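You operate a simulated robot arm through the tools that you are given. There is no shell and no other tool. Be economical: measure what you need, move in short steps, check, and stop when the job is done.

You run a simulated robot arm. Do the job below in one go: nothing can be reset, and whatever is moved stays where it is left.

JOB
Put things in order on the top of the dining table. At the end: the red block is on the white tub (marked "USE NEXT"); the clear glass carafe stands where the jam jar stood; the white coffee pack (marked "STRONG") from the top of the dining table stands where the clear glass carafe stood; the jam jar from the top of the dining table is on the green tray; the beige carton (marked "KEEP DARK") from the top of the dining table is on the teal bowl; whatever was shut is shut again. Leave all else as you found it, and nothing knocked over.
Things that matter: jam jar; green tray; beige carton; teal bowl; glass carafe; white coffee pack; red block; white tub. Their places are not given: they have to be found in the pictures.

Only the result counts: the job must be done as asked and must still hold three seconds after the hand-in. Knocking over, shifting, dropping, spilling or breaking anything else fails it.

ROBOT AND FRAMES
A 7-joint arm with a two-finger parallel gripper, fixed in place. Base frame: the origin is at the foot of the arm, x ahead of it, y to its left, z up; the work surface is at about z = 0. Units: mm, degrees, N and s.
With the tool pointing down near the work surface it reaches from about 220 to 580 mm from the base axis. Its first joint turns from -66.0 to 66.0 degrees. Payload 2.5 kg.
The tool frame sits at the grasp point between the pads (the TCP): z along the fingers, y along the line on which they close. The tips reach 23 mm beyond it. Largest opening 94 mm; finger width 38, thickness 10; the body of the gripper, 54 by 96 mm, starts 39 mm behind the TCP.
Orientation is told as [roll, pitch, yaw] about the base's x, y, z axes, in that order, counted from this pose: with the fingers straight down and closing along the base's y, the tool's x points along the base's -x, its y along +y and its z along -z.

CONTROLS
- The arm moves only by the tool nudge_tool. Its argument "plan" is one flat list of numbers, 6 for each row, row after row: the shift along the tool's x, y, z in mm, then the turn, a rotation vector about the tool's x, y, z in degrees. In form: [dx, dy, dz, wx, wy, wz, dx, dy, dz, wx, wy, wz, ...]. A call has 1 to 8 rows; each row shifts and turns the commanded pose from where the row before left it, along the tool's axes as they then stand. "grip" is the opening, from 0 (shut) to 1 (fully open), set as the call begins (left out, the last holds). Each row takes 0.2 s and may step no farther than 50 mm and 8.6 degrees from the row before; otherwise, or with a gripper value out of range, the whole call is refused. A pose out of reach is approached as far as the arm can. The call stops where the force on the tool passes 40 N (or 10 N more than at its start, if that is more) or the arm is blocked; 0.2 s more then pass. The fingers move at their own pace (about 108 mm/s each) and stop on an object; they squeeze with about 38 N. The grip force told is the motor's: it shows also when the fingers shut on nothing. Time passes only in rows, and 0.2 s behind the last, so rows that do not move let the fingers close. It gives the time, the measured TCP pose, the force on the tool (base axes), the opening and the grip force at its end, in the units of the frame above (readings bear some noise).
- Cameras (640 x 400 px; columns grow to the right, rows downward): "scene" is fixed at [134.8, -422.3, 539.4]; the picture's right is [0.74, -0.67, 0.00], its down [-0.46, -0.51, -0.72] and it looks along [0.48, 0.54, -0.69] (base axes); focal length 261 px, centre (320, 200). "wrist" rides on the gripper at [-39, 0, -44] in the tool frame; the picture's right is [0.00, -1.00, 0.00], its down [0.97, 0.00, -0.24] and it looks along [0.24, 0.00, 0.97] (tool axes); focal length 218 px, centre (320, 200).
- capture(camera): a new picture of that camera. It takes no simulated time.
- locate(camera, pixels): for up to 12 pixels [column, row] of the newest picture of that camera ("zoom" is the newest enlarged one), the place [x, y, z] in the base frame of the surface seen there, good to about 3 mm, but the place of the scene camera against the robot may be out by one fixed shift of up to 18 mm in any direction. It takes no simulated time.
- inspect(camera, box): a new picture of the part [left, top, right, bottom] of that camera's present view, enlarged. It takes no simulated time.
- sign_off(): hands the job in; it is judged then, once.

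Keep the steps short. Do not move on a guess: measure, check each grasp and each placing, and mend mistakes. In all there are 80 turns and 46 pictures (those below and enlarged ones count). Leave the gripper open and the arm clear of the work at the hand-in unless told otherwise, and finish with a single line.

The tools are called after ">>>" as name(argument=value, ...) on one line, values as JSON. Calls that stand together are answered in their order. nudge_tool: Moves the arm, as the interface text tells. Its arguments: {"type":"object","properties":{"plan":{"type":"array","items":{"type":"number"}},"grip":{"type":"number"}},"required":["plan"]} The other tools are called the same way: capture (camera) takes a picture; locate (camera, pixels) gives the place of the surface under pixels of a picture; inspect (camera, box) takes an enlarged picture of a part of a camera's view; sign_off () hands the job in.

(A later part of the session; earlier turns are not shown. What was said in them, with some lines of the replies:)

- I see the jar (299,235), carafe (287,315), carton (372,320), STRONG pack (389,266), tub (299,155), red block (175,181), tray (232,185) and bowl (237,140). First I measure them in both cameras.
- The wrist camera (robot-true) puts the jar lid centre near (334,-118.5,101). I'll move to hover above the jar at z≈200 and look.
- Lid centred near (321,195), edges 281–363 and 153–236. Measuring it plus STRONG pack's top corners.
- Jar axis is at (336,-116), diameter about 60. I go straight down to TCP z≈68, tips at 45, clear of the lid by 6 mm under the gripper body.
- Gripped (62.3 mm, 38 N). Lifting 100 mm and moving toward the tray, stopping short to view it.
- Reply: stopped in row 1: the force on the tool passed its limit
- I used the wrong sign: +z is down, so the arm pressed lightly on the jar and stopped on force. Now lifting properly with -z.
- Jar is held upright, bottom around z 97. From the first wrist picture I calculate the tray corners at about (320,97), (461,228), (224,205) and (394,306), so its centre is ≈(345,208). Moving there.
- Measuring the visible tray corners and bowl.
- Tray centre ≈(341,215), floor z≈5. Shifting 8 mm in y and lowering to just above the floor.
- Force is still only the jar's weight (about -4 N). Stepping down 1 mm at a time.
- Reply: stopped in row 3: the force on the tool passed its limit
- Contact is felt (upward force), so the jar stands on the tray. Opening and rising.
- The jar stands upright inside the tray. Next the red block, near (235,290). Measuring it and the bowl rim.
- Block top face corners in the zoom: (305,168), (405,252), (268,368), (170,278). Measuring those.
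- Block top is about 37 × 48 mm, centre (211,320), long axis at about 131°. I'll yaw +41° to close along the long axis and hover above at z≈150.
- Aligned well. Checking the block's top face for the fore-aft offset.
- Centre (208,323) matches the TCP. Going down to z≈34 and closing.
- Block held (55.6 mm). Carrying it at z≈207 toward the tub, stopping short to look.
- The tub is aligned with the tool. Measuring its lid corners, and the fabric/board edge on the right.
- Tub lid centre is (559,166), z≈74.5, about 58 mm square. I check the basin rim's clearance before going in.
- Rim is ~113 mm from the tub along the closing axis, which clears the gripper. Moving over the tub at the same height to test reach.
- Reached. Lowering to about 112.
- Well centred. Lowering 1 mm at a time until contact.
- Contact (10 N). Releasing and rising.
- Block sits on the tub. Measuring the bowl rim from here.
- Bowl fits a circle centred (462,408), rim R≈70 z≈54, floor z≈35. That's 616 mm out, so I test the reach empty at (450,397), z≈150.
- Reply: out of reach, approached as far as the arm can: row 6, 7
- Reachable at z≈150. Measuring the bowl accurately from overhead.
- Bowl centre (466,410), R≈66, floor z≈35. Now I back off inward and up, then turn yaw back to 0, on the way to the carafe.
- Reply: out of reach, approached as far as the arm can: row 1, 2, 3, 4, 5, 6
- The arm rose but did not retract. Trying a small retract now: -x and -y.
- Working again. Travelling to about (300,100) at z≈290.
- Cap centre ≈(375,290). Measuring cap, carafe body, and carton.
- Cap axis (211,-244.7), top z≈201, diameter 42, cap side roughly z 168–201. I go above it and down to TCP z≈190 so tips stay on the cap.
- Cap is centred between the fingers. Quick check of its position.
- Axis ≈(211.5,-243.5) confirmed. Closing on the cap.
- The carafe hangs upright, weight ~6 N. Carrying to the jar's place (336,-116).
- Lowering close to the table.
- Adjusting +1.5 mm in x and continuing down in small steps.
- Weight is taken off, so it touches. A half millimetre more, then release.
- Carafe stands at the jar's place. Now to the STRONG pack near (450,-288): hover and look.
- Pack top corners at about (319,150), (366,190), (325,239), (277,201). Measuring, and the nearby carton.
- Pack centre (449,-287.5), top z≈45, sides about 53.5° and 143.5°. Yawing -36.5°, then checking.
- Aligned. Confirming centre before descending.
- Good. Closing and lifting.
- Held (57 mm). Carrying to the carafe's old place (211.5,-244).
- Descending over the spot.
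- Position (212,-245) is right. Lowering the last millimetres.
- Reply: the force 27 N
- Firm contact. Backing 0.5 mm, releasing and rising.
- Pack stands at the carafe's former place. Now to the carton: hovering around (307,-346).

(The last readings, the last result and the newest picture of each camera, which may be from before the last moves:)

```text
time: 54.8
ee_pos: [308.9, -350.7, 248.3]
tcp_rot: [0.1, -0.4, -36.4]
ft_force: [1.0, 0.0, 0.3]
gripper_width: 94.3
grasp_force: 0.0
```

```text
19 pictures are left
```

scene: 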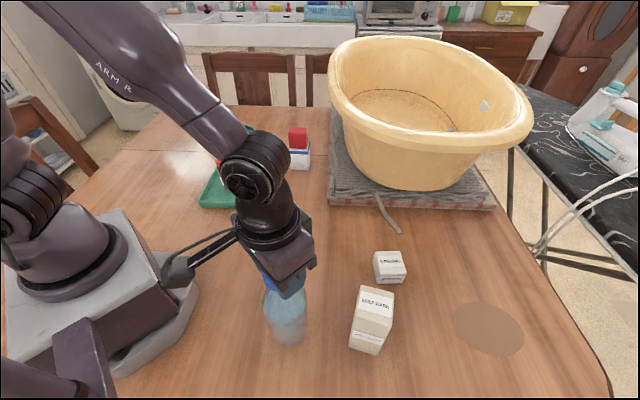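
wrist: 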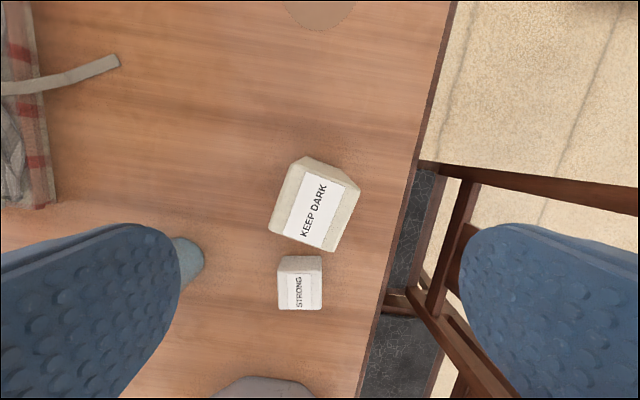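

Carton top corners approx (291,166), (359,191), (335,250), (270,225). Measuring.

>>> locate(camera="wrist", pixels=[[294, 168], [355, 193], [334, 246], [273, 224], [313, 208], [300, 158], [305, 258], [320, 258]])

>>> inspect(camera="wrist", box=[250, 145, 380, 265])

```text
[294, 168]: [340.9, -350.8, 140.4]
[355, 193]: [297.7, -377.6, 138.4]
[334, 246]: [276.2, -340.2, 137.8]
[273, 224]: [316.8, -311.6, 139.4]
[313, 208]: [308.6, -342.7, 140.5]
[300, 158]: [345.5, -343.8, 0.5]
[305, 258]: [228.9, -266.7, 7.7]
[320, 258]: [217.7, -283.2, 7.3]
```

```text
3.33 times, centred on (315, 205) of wrist
```

zoom: 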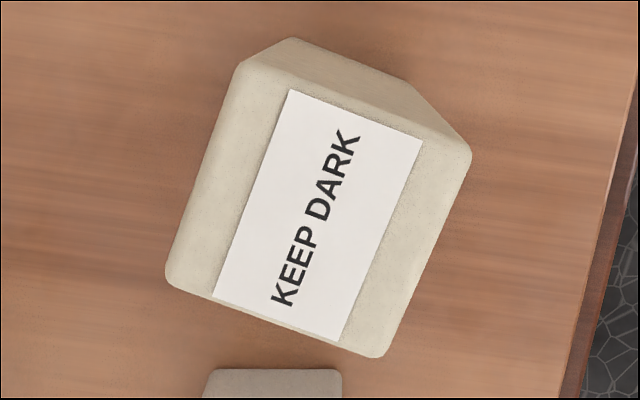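

Carton centre (308,-345), top z≈139.5, sides at ~32.5° (56) and ~122° (48). Yawing to -57.3°.

>>> nudge_tool(plan=[0, 0, 0, 0, 0, 7, 0, 0, 0, 0, 0, 7, 0, 0, 0, 0, 0, 6.9, 0, 0, 30, 0, 0, 0, 0, 0, 0, 0, 0, 0])

>>> capture(camera="wrist")

```text
time: 56.0
ee_pos: [309.4, -347.9, 218.5]
tcp_rot: [0.4, -0.6, -57.3]
ft_force: [-0.7, -0.4, -0.8]
gripper_width: 94.0
grasp_force: 0.1
```

```text
17 pictures are left
```

wrist: 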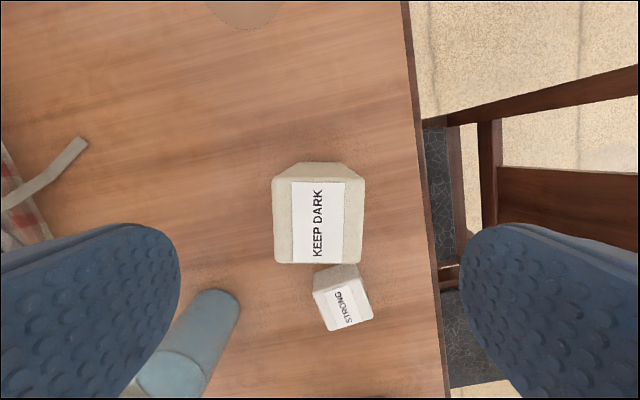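

Aligned, 3 mm short along tool x. Descending to z≈116 and closing.

>>> nudge_tool(plan=[3, 0, 40, 0, 0, 0, 0, 0, 40, 0, 0, 0, 0, 0, 22, 0, 0, 0, 0, 0, 0, 0, 0, 0])

>>> nudge_tool(plan=[0, 0, 0, 0, 0, 0, 0, 0, 0, 0, 0, 0, 0, 0, 0, 0, 0, 0], grip=0)

>>> nudge_tool(plan=[0, 0, -20, 0, 0, 0, 0, 0, -40, 0, 0, 0, 0, 0, -40, 0, 0, 0, 0, 0, -45, 0, 0, 0])

>>> capture(camera="scene")

```text
time: 57.0
ee_pos: [307.3, -345.7, 117.8]
tcp_rot: [0.3, -0.5, -57.4]
ft_force: [-1.1, -0.7, 0.6]
gripper_width: 93.8
grasp_force: 0.1
```

```text
time: 57.8
ee_pos: [306.9, -346.5, 116.8]
tcp_rot: [0.3, -0.5, -57.3]
ft_force: [0.5, 0.9, -1.1]
gripper_width: 54.7
grasp_force: 37.8
```

```text
time: 58.8
ee_pos: [304.3, -343.3, 259.7]
tcp_rot: [0.5, -0.4, -57.4]
ft_force: [0.4, -0.6, -3.5]
gripper_width: 54.8
grasp_force: 38.1
```

```text
16 pictures are left
```

scene: 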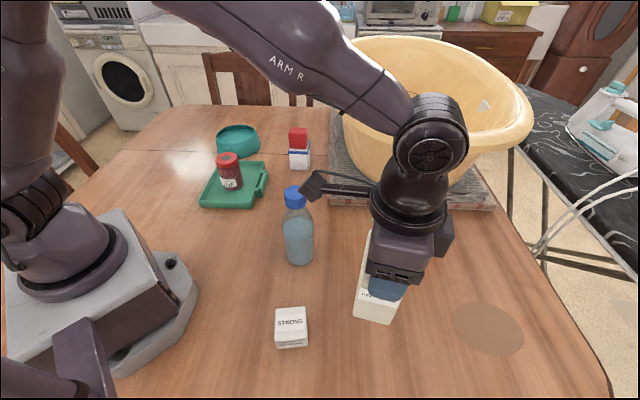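

Carton held upright. Rising to z≈340 so its bottom (~223) clears the carafe (201), then crossing to y≈0.

>>> nudge_tool(plan=[0, 0, -40, 0, 0, 0, 0, 0, -40, 0, 0, 0, 0, 0, 0, 0, 0, 0])

>>> nudge_tool(plan=[39.4, 18.4, 0, 0, 0, 0, 39.4, 18.4, 0, 0, 0, 0, 39.4, 18.4, 0, 0, 0, 0, 39.4, 18.4, 0, 0, 0, 0, 39.4, 18.4, 0, 0, 0, 0, 39.4, 18.4, 0, 0, 0, 0, 39.4, 18.4, 0, 0, 0, 0, 39.4, 18.4, 0, 0, 0, 0])

```text
time: 59.6
ee_pos: [303.9, -341.0, 338.9]
tcp_rot: [0.4, -0.4, -57.2]
ft_force: [0.2, -0.2, -3.6]
gripper_width: 54.7
grasp_force: 37.8
```

```text
time: 61.4
ee_pos: [261.2, 0.4, 340.8]
tcp_rot: [0.3, -0.5, -57.4]
ft_force: [-0.1, -0.3, -3.5]
gripper_width: 54.9
grasp_force: 37.8
```

Clear. Turning yaw from -57.4° to +41.5°.

>>> nudge_tool(plan=[0, 0, 0, 0, 0, -8.2, 0, 0, 0, 0, 0, -8.2, 0, 0, 0, 0, 0, -8.2, 0, 0, 0, 0, 0, -8.2, 0, 0, 0, 0, 0, -8.2, 0, 0, 0, 0, 0, -8.2, 0, 0, 0, 0, 0, -8.2, 0, 0, 0, 0, 0, -8.2])

>>> nudge_tool(plan=[0, 0, 0, 0, 0, -8.3, 0, 0, 0, 0, 0, -8.3, 0, 0, 0, 0, 0, -8.3, 0, 0, 0, 0, 0, -8.3])

```text
time: 63.2
ee_pos: [259.5, 1.3, 338.7]
tcp_rot: [-0.2, -0.5, 8.4]
ft_force: [-0.7, 0.1, -3.1]
gripper_width: 54.9
grasp_force: 38.0
```

```text
time: 64.2
ee_pos: [260.2, 0.7, 340.4]
tcp_rot: [-0.5, -0.2, 41.7]
ft_force: [0.4, -0.2, -2.3]
gripper_width: 54.9
grasp_force: 38.1
```

Moving over the tray (carton bottom at ~223, well above the jar) toward the bowl.

>>> nudge_tool(plan=[-42.7, 18.8, 0, 0, 0, 0, -42.7, 18.8, 0, 0, 0, 0, -42.7, 18.8, 0, 0, 0, 0, -42.7, 18.8, 0, 0, 0, 0, -42.7, 18.8, 0, 0, 0, 0, -42.7, 18.8, 0, 0, 0, 0, 0, 0, 40, 0, 0, 0, 0, 0, 40, 0, 0, 0])

>>> nudge_tool(plan=[-40, 18.8, 0, 0, 0, 0, -40, 18.8, 0, 0, 0, 0, -20, 18.8, 0, 0, 0, 0])

>>> capture(camera="wrist")

```text
time: 66.0
ee_pos: [378.5, 258.1, 262.2]
tcp_rot: [-0.5, -0.3, 41.5]
ft_force: [0.1, 0.0, -3.9]
gripper_width: 54.6
grasp_force: 37.1
```

```text
time: 66.8
ee_pos: [413.5, 365.9, 261.4]
tcp_rot: [-0.5, -0.3, 41.5]
ft_force: [0.0, 0.3, -2.1]
gripper_width: 54.7
grasp_force: 38.2
```

```text
15 pictures are left
```

wrist: 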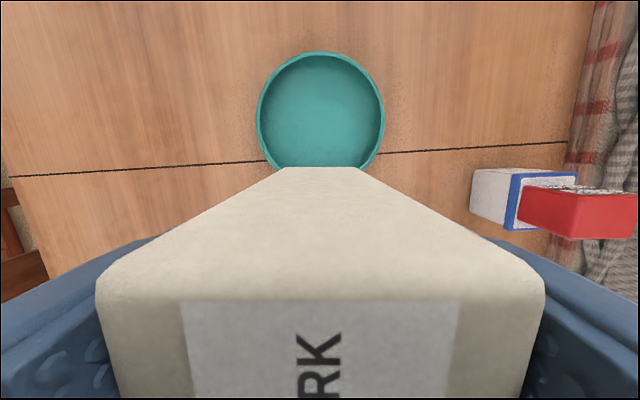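

Bowl is straight ahead. Lowering to z≈190 (carton bottom ~73, above rim 55), then outward 50 mm.

>>> nudge_tool(plan=[0, 0, 36, 0, 0, 0, 0, 0, 36, 0, 0, 0, -25, 0, 0, 0, 0, 0, -25, 0, 0, 0, 0, 0, 0, 0, 0, 0, 0, 0])

>>> capture(camera="wrist")

>>> inspect(camera="scene", box=[150, 60, 330, 222])

```text
time: 68.0
ee_pos: [453.7, 394.9, 185.9]
tcp_rot: [-0.5, -0.2, 41.4]
ft_force: [0.3, 0.0, -2.6]
gripper_width: 54.7
grasp_force: 38.1
out of reach, approached as far as the arm can: row 4
```

```text
14 pictures are left
```

wrist: 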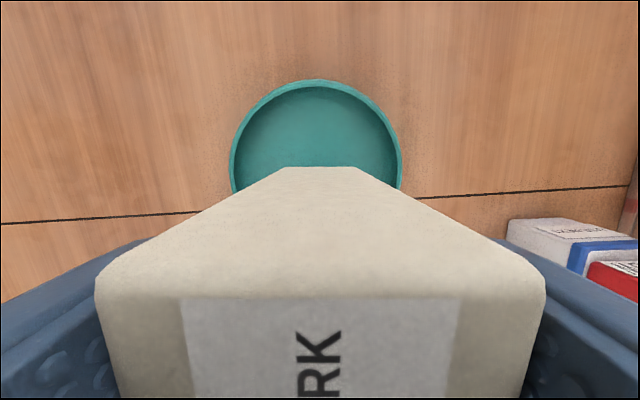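

```text
2.47 times, centred on (240, 141) of scene
```

zoom: 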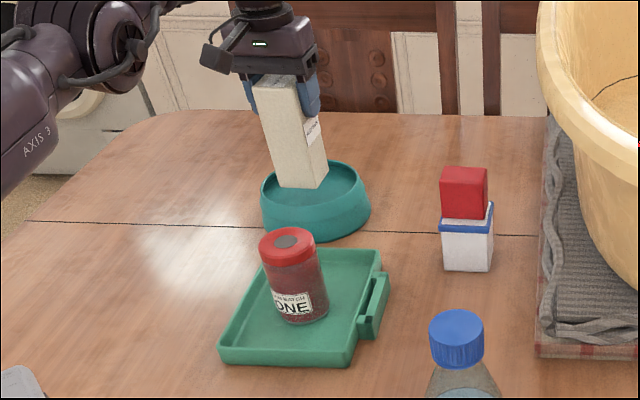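

Good, about 19 mm inside the bowl's centre. Lowering 22 mm with a 5 mm outward shift (more reach lower down).

>>> nudge_tool(plan=[0, 0, 12, 0, 0, 0, -5, 0, 10, 0, 0, 0, 0, 0, 4, 0, 0, 0, 0, 0, 0, 0, 0, 0])

```text
time: 69.0
ee_pos: [454.3, 395.3, 162.9]
tcp_rot: [-0.5, -0.3, 41.6]
ft_force: [0.2, 0.0, -3.9]
gripper_width: 55.0
grasp_force: 38.5
```

>>> nudge_tool(plan=[-4, 0, 2, 0, 0, 0, 0, 0, 2, 0, 0, 0, 0, 0, 2, 0, 0, 0, 0, 0, 1, 0, 0, 0, 0, 0, 1, 0, 0, 0])

>>> capture(camera="wrist")

```text
time: 70.2
ee_pos: [453.3, 395.1, 153.8]
tcp_rot: [-0.5, -0.4, 41.5]
ft_force: [-0.5, 0.8, -3.4]
gripper_width: 54.6
grasp_force: 37.8
out of reach, approached as far as the arm can: row 1
```

```text
12 pictures are left
```

wrist: 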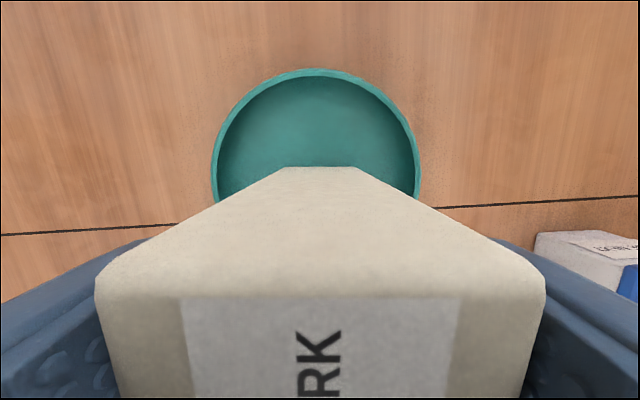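

Still hanging free (-3.5 N). Down 1 mm at a time.

>>> nudge_tool(plan=[0, 0, 1, 0, 0, 0, 0, 0, 1, 0, 0, 0, 0, 0, 1, 0, 0, 0])

```text
time: 71.0
ee_pos: [453.4, 395.6, 151.6]
tcp_rot: [-0.5, -0.3, 41.5]
ft_force: [-0.1, 0.7, -2.5]
gripper_width: 55.0
grasp_force: 37.7
```

>>> nudge_tool(plan=[0, 0, 1, 0, 0, 0, 0, 0, 1, 0, 0, 0])

```text
time: 71.6
ee_pos: [454.4, 396.7, 149.3]
tcp_rot: [-0.5, -0.3, 41.5]
ft_force: [0.7, -0.3, -3.1]
gripper_width: 55.0
grasp_force: 38.6
```

>>> nudge_tool(plan=[0, 0, 1, 0, 0, 0, 0, 0, 1, 0, 0, 0])

```text
time: 72.2
ee_pos: [453.5, 395.3, 145.8]
tcp_rot: [-0.5, -0.3, 41.6]
ft_force: [-0.7, -0.5, -2.7]
gripper_width: 55.1
grasp_force: 38.1
```

>>> nudge_tool(plan=[0, 0, 1, 0, 0, 0, 0, 0, 1, 0, 0, 0])

>>> inspect(camera="scene", box=[190, 80, 290, 170])

```text
time: 72.8
ee_pos: [453.7, 395.5, 144.5]
tcp_rot: [-0.5, -0.4, 41.5]
ft_force: [-0.4, 0.1, -2.1]
gripper_width: 54.8
grasp_force: 38.0
```

```text
4.44 times, centred on (240, 125) of scene
```

zoom: 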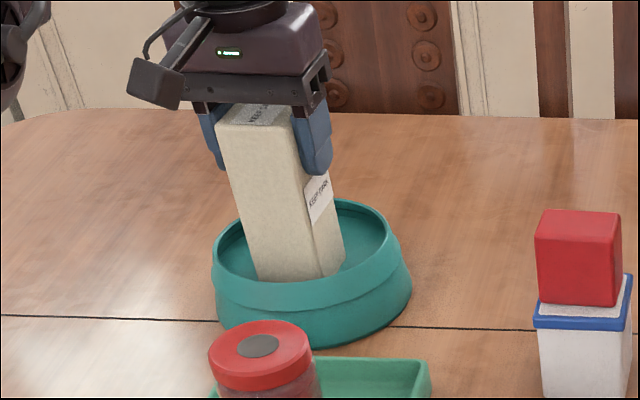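

The carton is inside the bowl, bottom close to the floor. Continuing in 1 mm steps.

>>> nudge_tool(plan=[0, 0, 1, 0, 0, 0, 0, 0, 1, 0, 0, 0])

```text
time: 73.4
ee_pos: [453.4, 396.8, 142.9]
tcp_rot: [-0.5, -0.3, 41.4]
ft_force: [-0.3, -0.8, -2.5]
gripper_width: 54.7
grasp_force: 37.2
```

>>> nudge_tool(plan=[0, 0, 1, 0, 0, 0, 0, 0, 1, 0, 0, 0])

>>> inspect(camera="scene", box=[200, 90, 280, 165])

```text
time: 74.0
ee_pos: [453.6, 395.2, 142.1]
tcp_rot: [-0.6, -0.3, 41.5]
ft_force: [0.2, -0.2, -3.1]
gripper_width: 54.8
grasp_force: 38.1
```

```text
5.33 times, centred on (240, 128) of scene
```

zoom: 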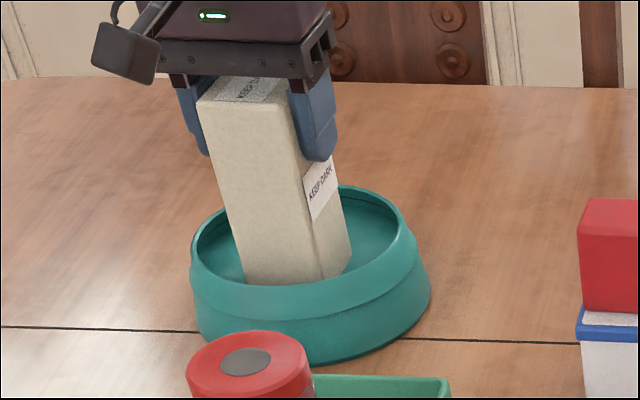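

Measuring the carton top and bowl floor in this same zoom, so the camera shift cancels.

>>> locate(camera="zoom", pixels=[[250, 90], [220, 92], [375, 240], [380, 225], [220, 265], [330, 265], [255, 275], [300, 290], [348, 190], [640, 290]])

```text
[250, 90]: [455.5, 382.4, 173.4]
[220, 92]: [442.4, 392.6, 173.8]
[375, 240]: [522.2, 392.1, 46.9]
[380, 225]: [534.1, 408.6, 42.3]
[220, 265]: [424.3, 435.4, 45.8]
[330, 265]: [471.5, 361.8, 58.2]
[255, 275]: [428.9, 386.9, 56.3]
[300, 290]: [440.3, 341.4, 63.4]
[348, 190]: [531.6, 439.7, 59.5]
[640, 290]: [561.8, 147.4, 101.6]
```

Numbers suggest the bowl's real floor is lower than it looks; the carton has not slipped in the grip. Continuing down gently until contact.

>>> nudge_tool(plan=[0, 0, 1, 0, 0, 0, 0, 0, 1, 0, 0, 0, 0, 0, 1, 0, 0, 0, 0, 0, 1, 0, 0, 0])

```text
time: 75.0
ee_pos: [453.9, 395.5, 137.3]
tcp_rot: [-0.5, -0.3, 41.5]
ft_force: [0.2, -0.3, -2.7]
gripper_width: 55.0
grasp_force: 37.9
```

>>> nudge_tool(plan=[0, 0, 1, 0, 0, 0, 0, 0, 1, 0, 0, 0, 0, 0, 1, 0, 0, 0, 0, 0, 1, 0, 0, 0])

```text
time: 76.0
ee_pos: [452.5, 395.5, 132.1]
tcp_rot: [-0.5, -0.3, 41.4]
ft_force: [-0.6, -0.7, -2.3]
gripper_width: 54.8
grasp_force: 37.8
```

>>> inspect(camera="scene", box=[200, 90, 280, 165])

>>> locate(camera="zoom", pixels=[[250, 98], [220, 100], [375, 240], [220, 265], [245, 270], [270, 275], [335, 260], [345, 255]])

```text
5.33 times, centred on (240, 128) of scene
```

zoom: 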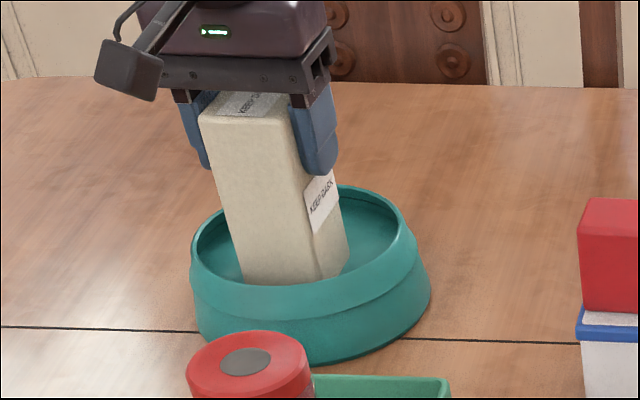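

```text
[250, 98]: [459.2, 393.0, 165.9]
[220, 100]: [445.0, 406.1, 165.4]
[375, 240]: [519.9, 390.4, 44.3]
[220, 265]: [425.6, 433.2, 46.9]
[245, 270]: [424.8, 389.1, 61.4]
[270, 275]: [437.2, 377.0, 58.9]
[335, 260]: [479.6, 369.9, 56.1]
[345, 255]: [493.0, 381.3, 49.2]
```

The carton keeps passing below the pictured floor, so the solid floor is lower. Continuing to contact.

>>> nudge_tool(plan=[0, 0, 1, 0, 0, 0, 0, 0, 1, 0, 0, 0, 0, 0, 1, 0, 0, 0, 0, 0, 1, 0, 0, 0])

```text
time: 77.0
ee_pos: [453.6, 397.4, 129.5]
tcp_rot: [-0.5, -0.5, 41.4]
ft_force: [-0.1, 0.2, -0.8]
gripper_width: 54.6
grasp_force: 38.0
```

>>> nudge_tool(plan=[0, 0, 1, 0, 0, 0, 0, 0, 1, 0, 0, 0, 0, 0, 1, 0, 0, 0])

```text
time: 77.8
ee_pos: [453.4, 397.5, 128.6]
tcp_rot: [-0.4, -0.5, 41.5]
ft_force: [-4.1, -3.7, 17.4]
gripper_width: 55.1
grasp_force: 38.6
```

Contact (17 N) at carton bottom z≈11. Easing 0.5 mm, then opening.

>>> nudge_tool(plan=[0, 0, -0.6, 0, 0, 0])

>>> nudge_tool(plan=[0, 0, 0, 0, 0, 0, 0, 0, 0, 0, 0, 0], grip=1)

>>> nudge_tool(plan=[0, 0, -20, 0, 0, 0, 0, 0, -20, 0, 0, 0, 0, 0, -20, 0, 0, 0])

>>> capture(camera="wrist")

```text
time: 78.2
ee_pos: [452.8, 396.2, 129.1]
tcp_rot: [-0.5, -0.7, 41.5]
ft_force: [0.4, 0.8, 19.1]
gripper_width: 54.6
grasp_force: 37.3
```

```text
time: 78.8
ee_pos: [451.4, 395.5, 125.3]
tcp_rot: [-0.4, -0.2, 41.4]
ft_force: [0.3, 0.0, -0.2]
gripper_width: 94.0
grasp_force: 0.0
```

```text
time: 79.6
ee_pos: [453.3, 395.5, 188.1]
tcp_rot: [-0.5, -0.3, 41.5]
ft_force: [-0.6, -1.2, -0.8]
gripper_width: 94.2
grasp_force: 0.0
```

```text
8 pictures are left
```

wrist: 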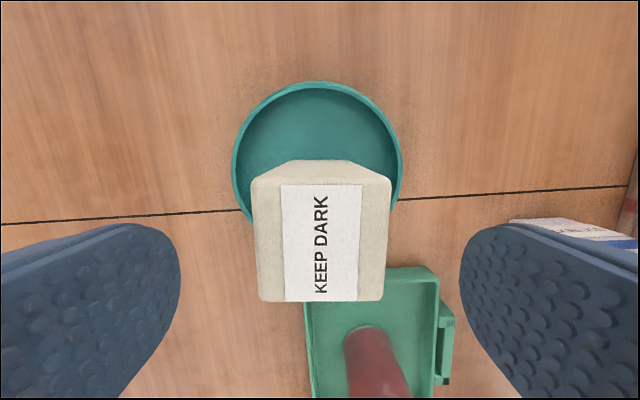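

Carton stands in the bowl. Rising a bit more, then retracting.

>>> nudge_tool(plan=[0, 0, -25, 0, 0, 0, 0, 0, -25, 0, 0, 0, 15, 0, 0, 0, 0, 0, 20, 0, 0, 0, 0, 0, 20, 0, 0, 0, 0, 0])

>>> nudge_tool(plan=[20, 0, 0, 0, 0, 0, 40, 0, -10, 0, 0, 0, 40, 0, -10, 0, 0, 0, 40, 0, -10, 0, 0, 0, 0, -40, 0, 0, 0, 0, 0, -40, 0, 0, 0, 0])

>>> capture(camera="scene")

```text
time: 80.8
ee_pos: [408.8, 355.2, 236.2]
tcp_rot: [-0.6, -0.3, 41.4]
ft_force: [0.6, 0.3, 0.1]
gripper_width: 94.1
grasp_force: 0.0
out of reach, approached as far as the arm can: row 2
```

```text
time: 82.2
ee_pos: [353.9, 203.1, 264.3]
tcp_rot: [-0.5, -0.3, 41.5]
ft_force: [-0.6, -0.2, -0.8]
gripper_width: 94.0
grasp_force: 0.0
```

```text
7 pictures are left
```

scene: 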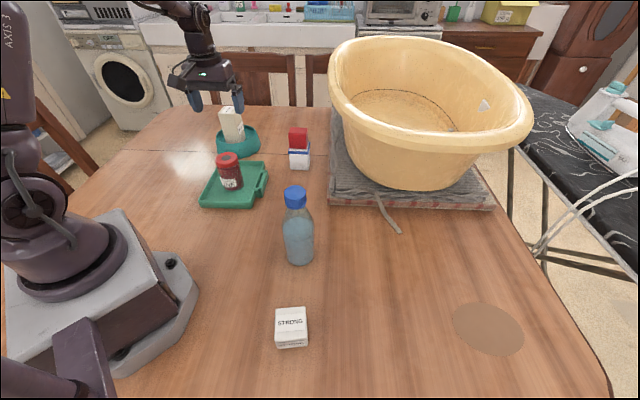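

All is in place; a closer check on the carton, block and jar.

>>> inspect(camera="scene", box=[180, 90, 330, 215])

>>> locate(camera="zoom", pixels=[[205, 80], [260, 80], [225, 85], [240, 90], [500, 165]])

```text
3.20 times, centred on (255, 152) of scene
```

zoom: 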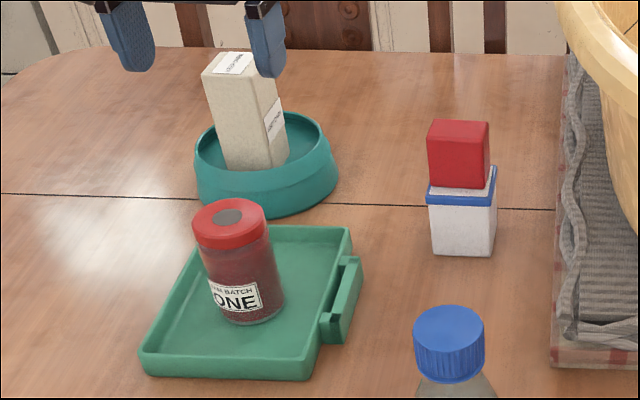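

```text
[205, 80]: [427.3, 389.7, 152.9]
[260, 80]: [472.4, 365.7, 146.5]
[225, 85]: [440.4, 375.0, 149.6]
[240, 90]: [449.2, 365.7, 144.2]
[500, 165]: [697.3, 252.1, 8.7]
```

Everything stands upright in its place, the gripper is open and the arm is well above the work. Handing in.

>>> sign_off()

```text
The job is handed in.
```

The job is handed in: all five items are where you asked and upright, nothing was knocked over, the gripper is open, and the arm is clear above the tray.
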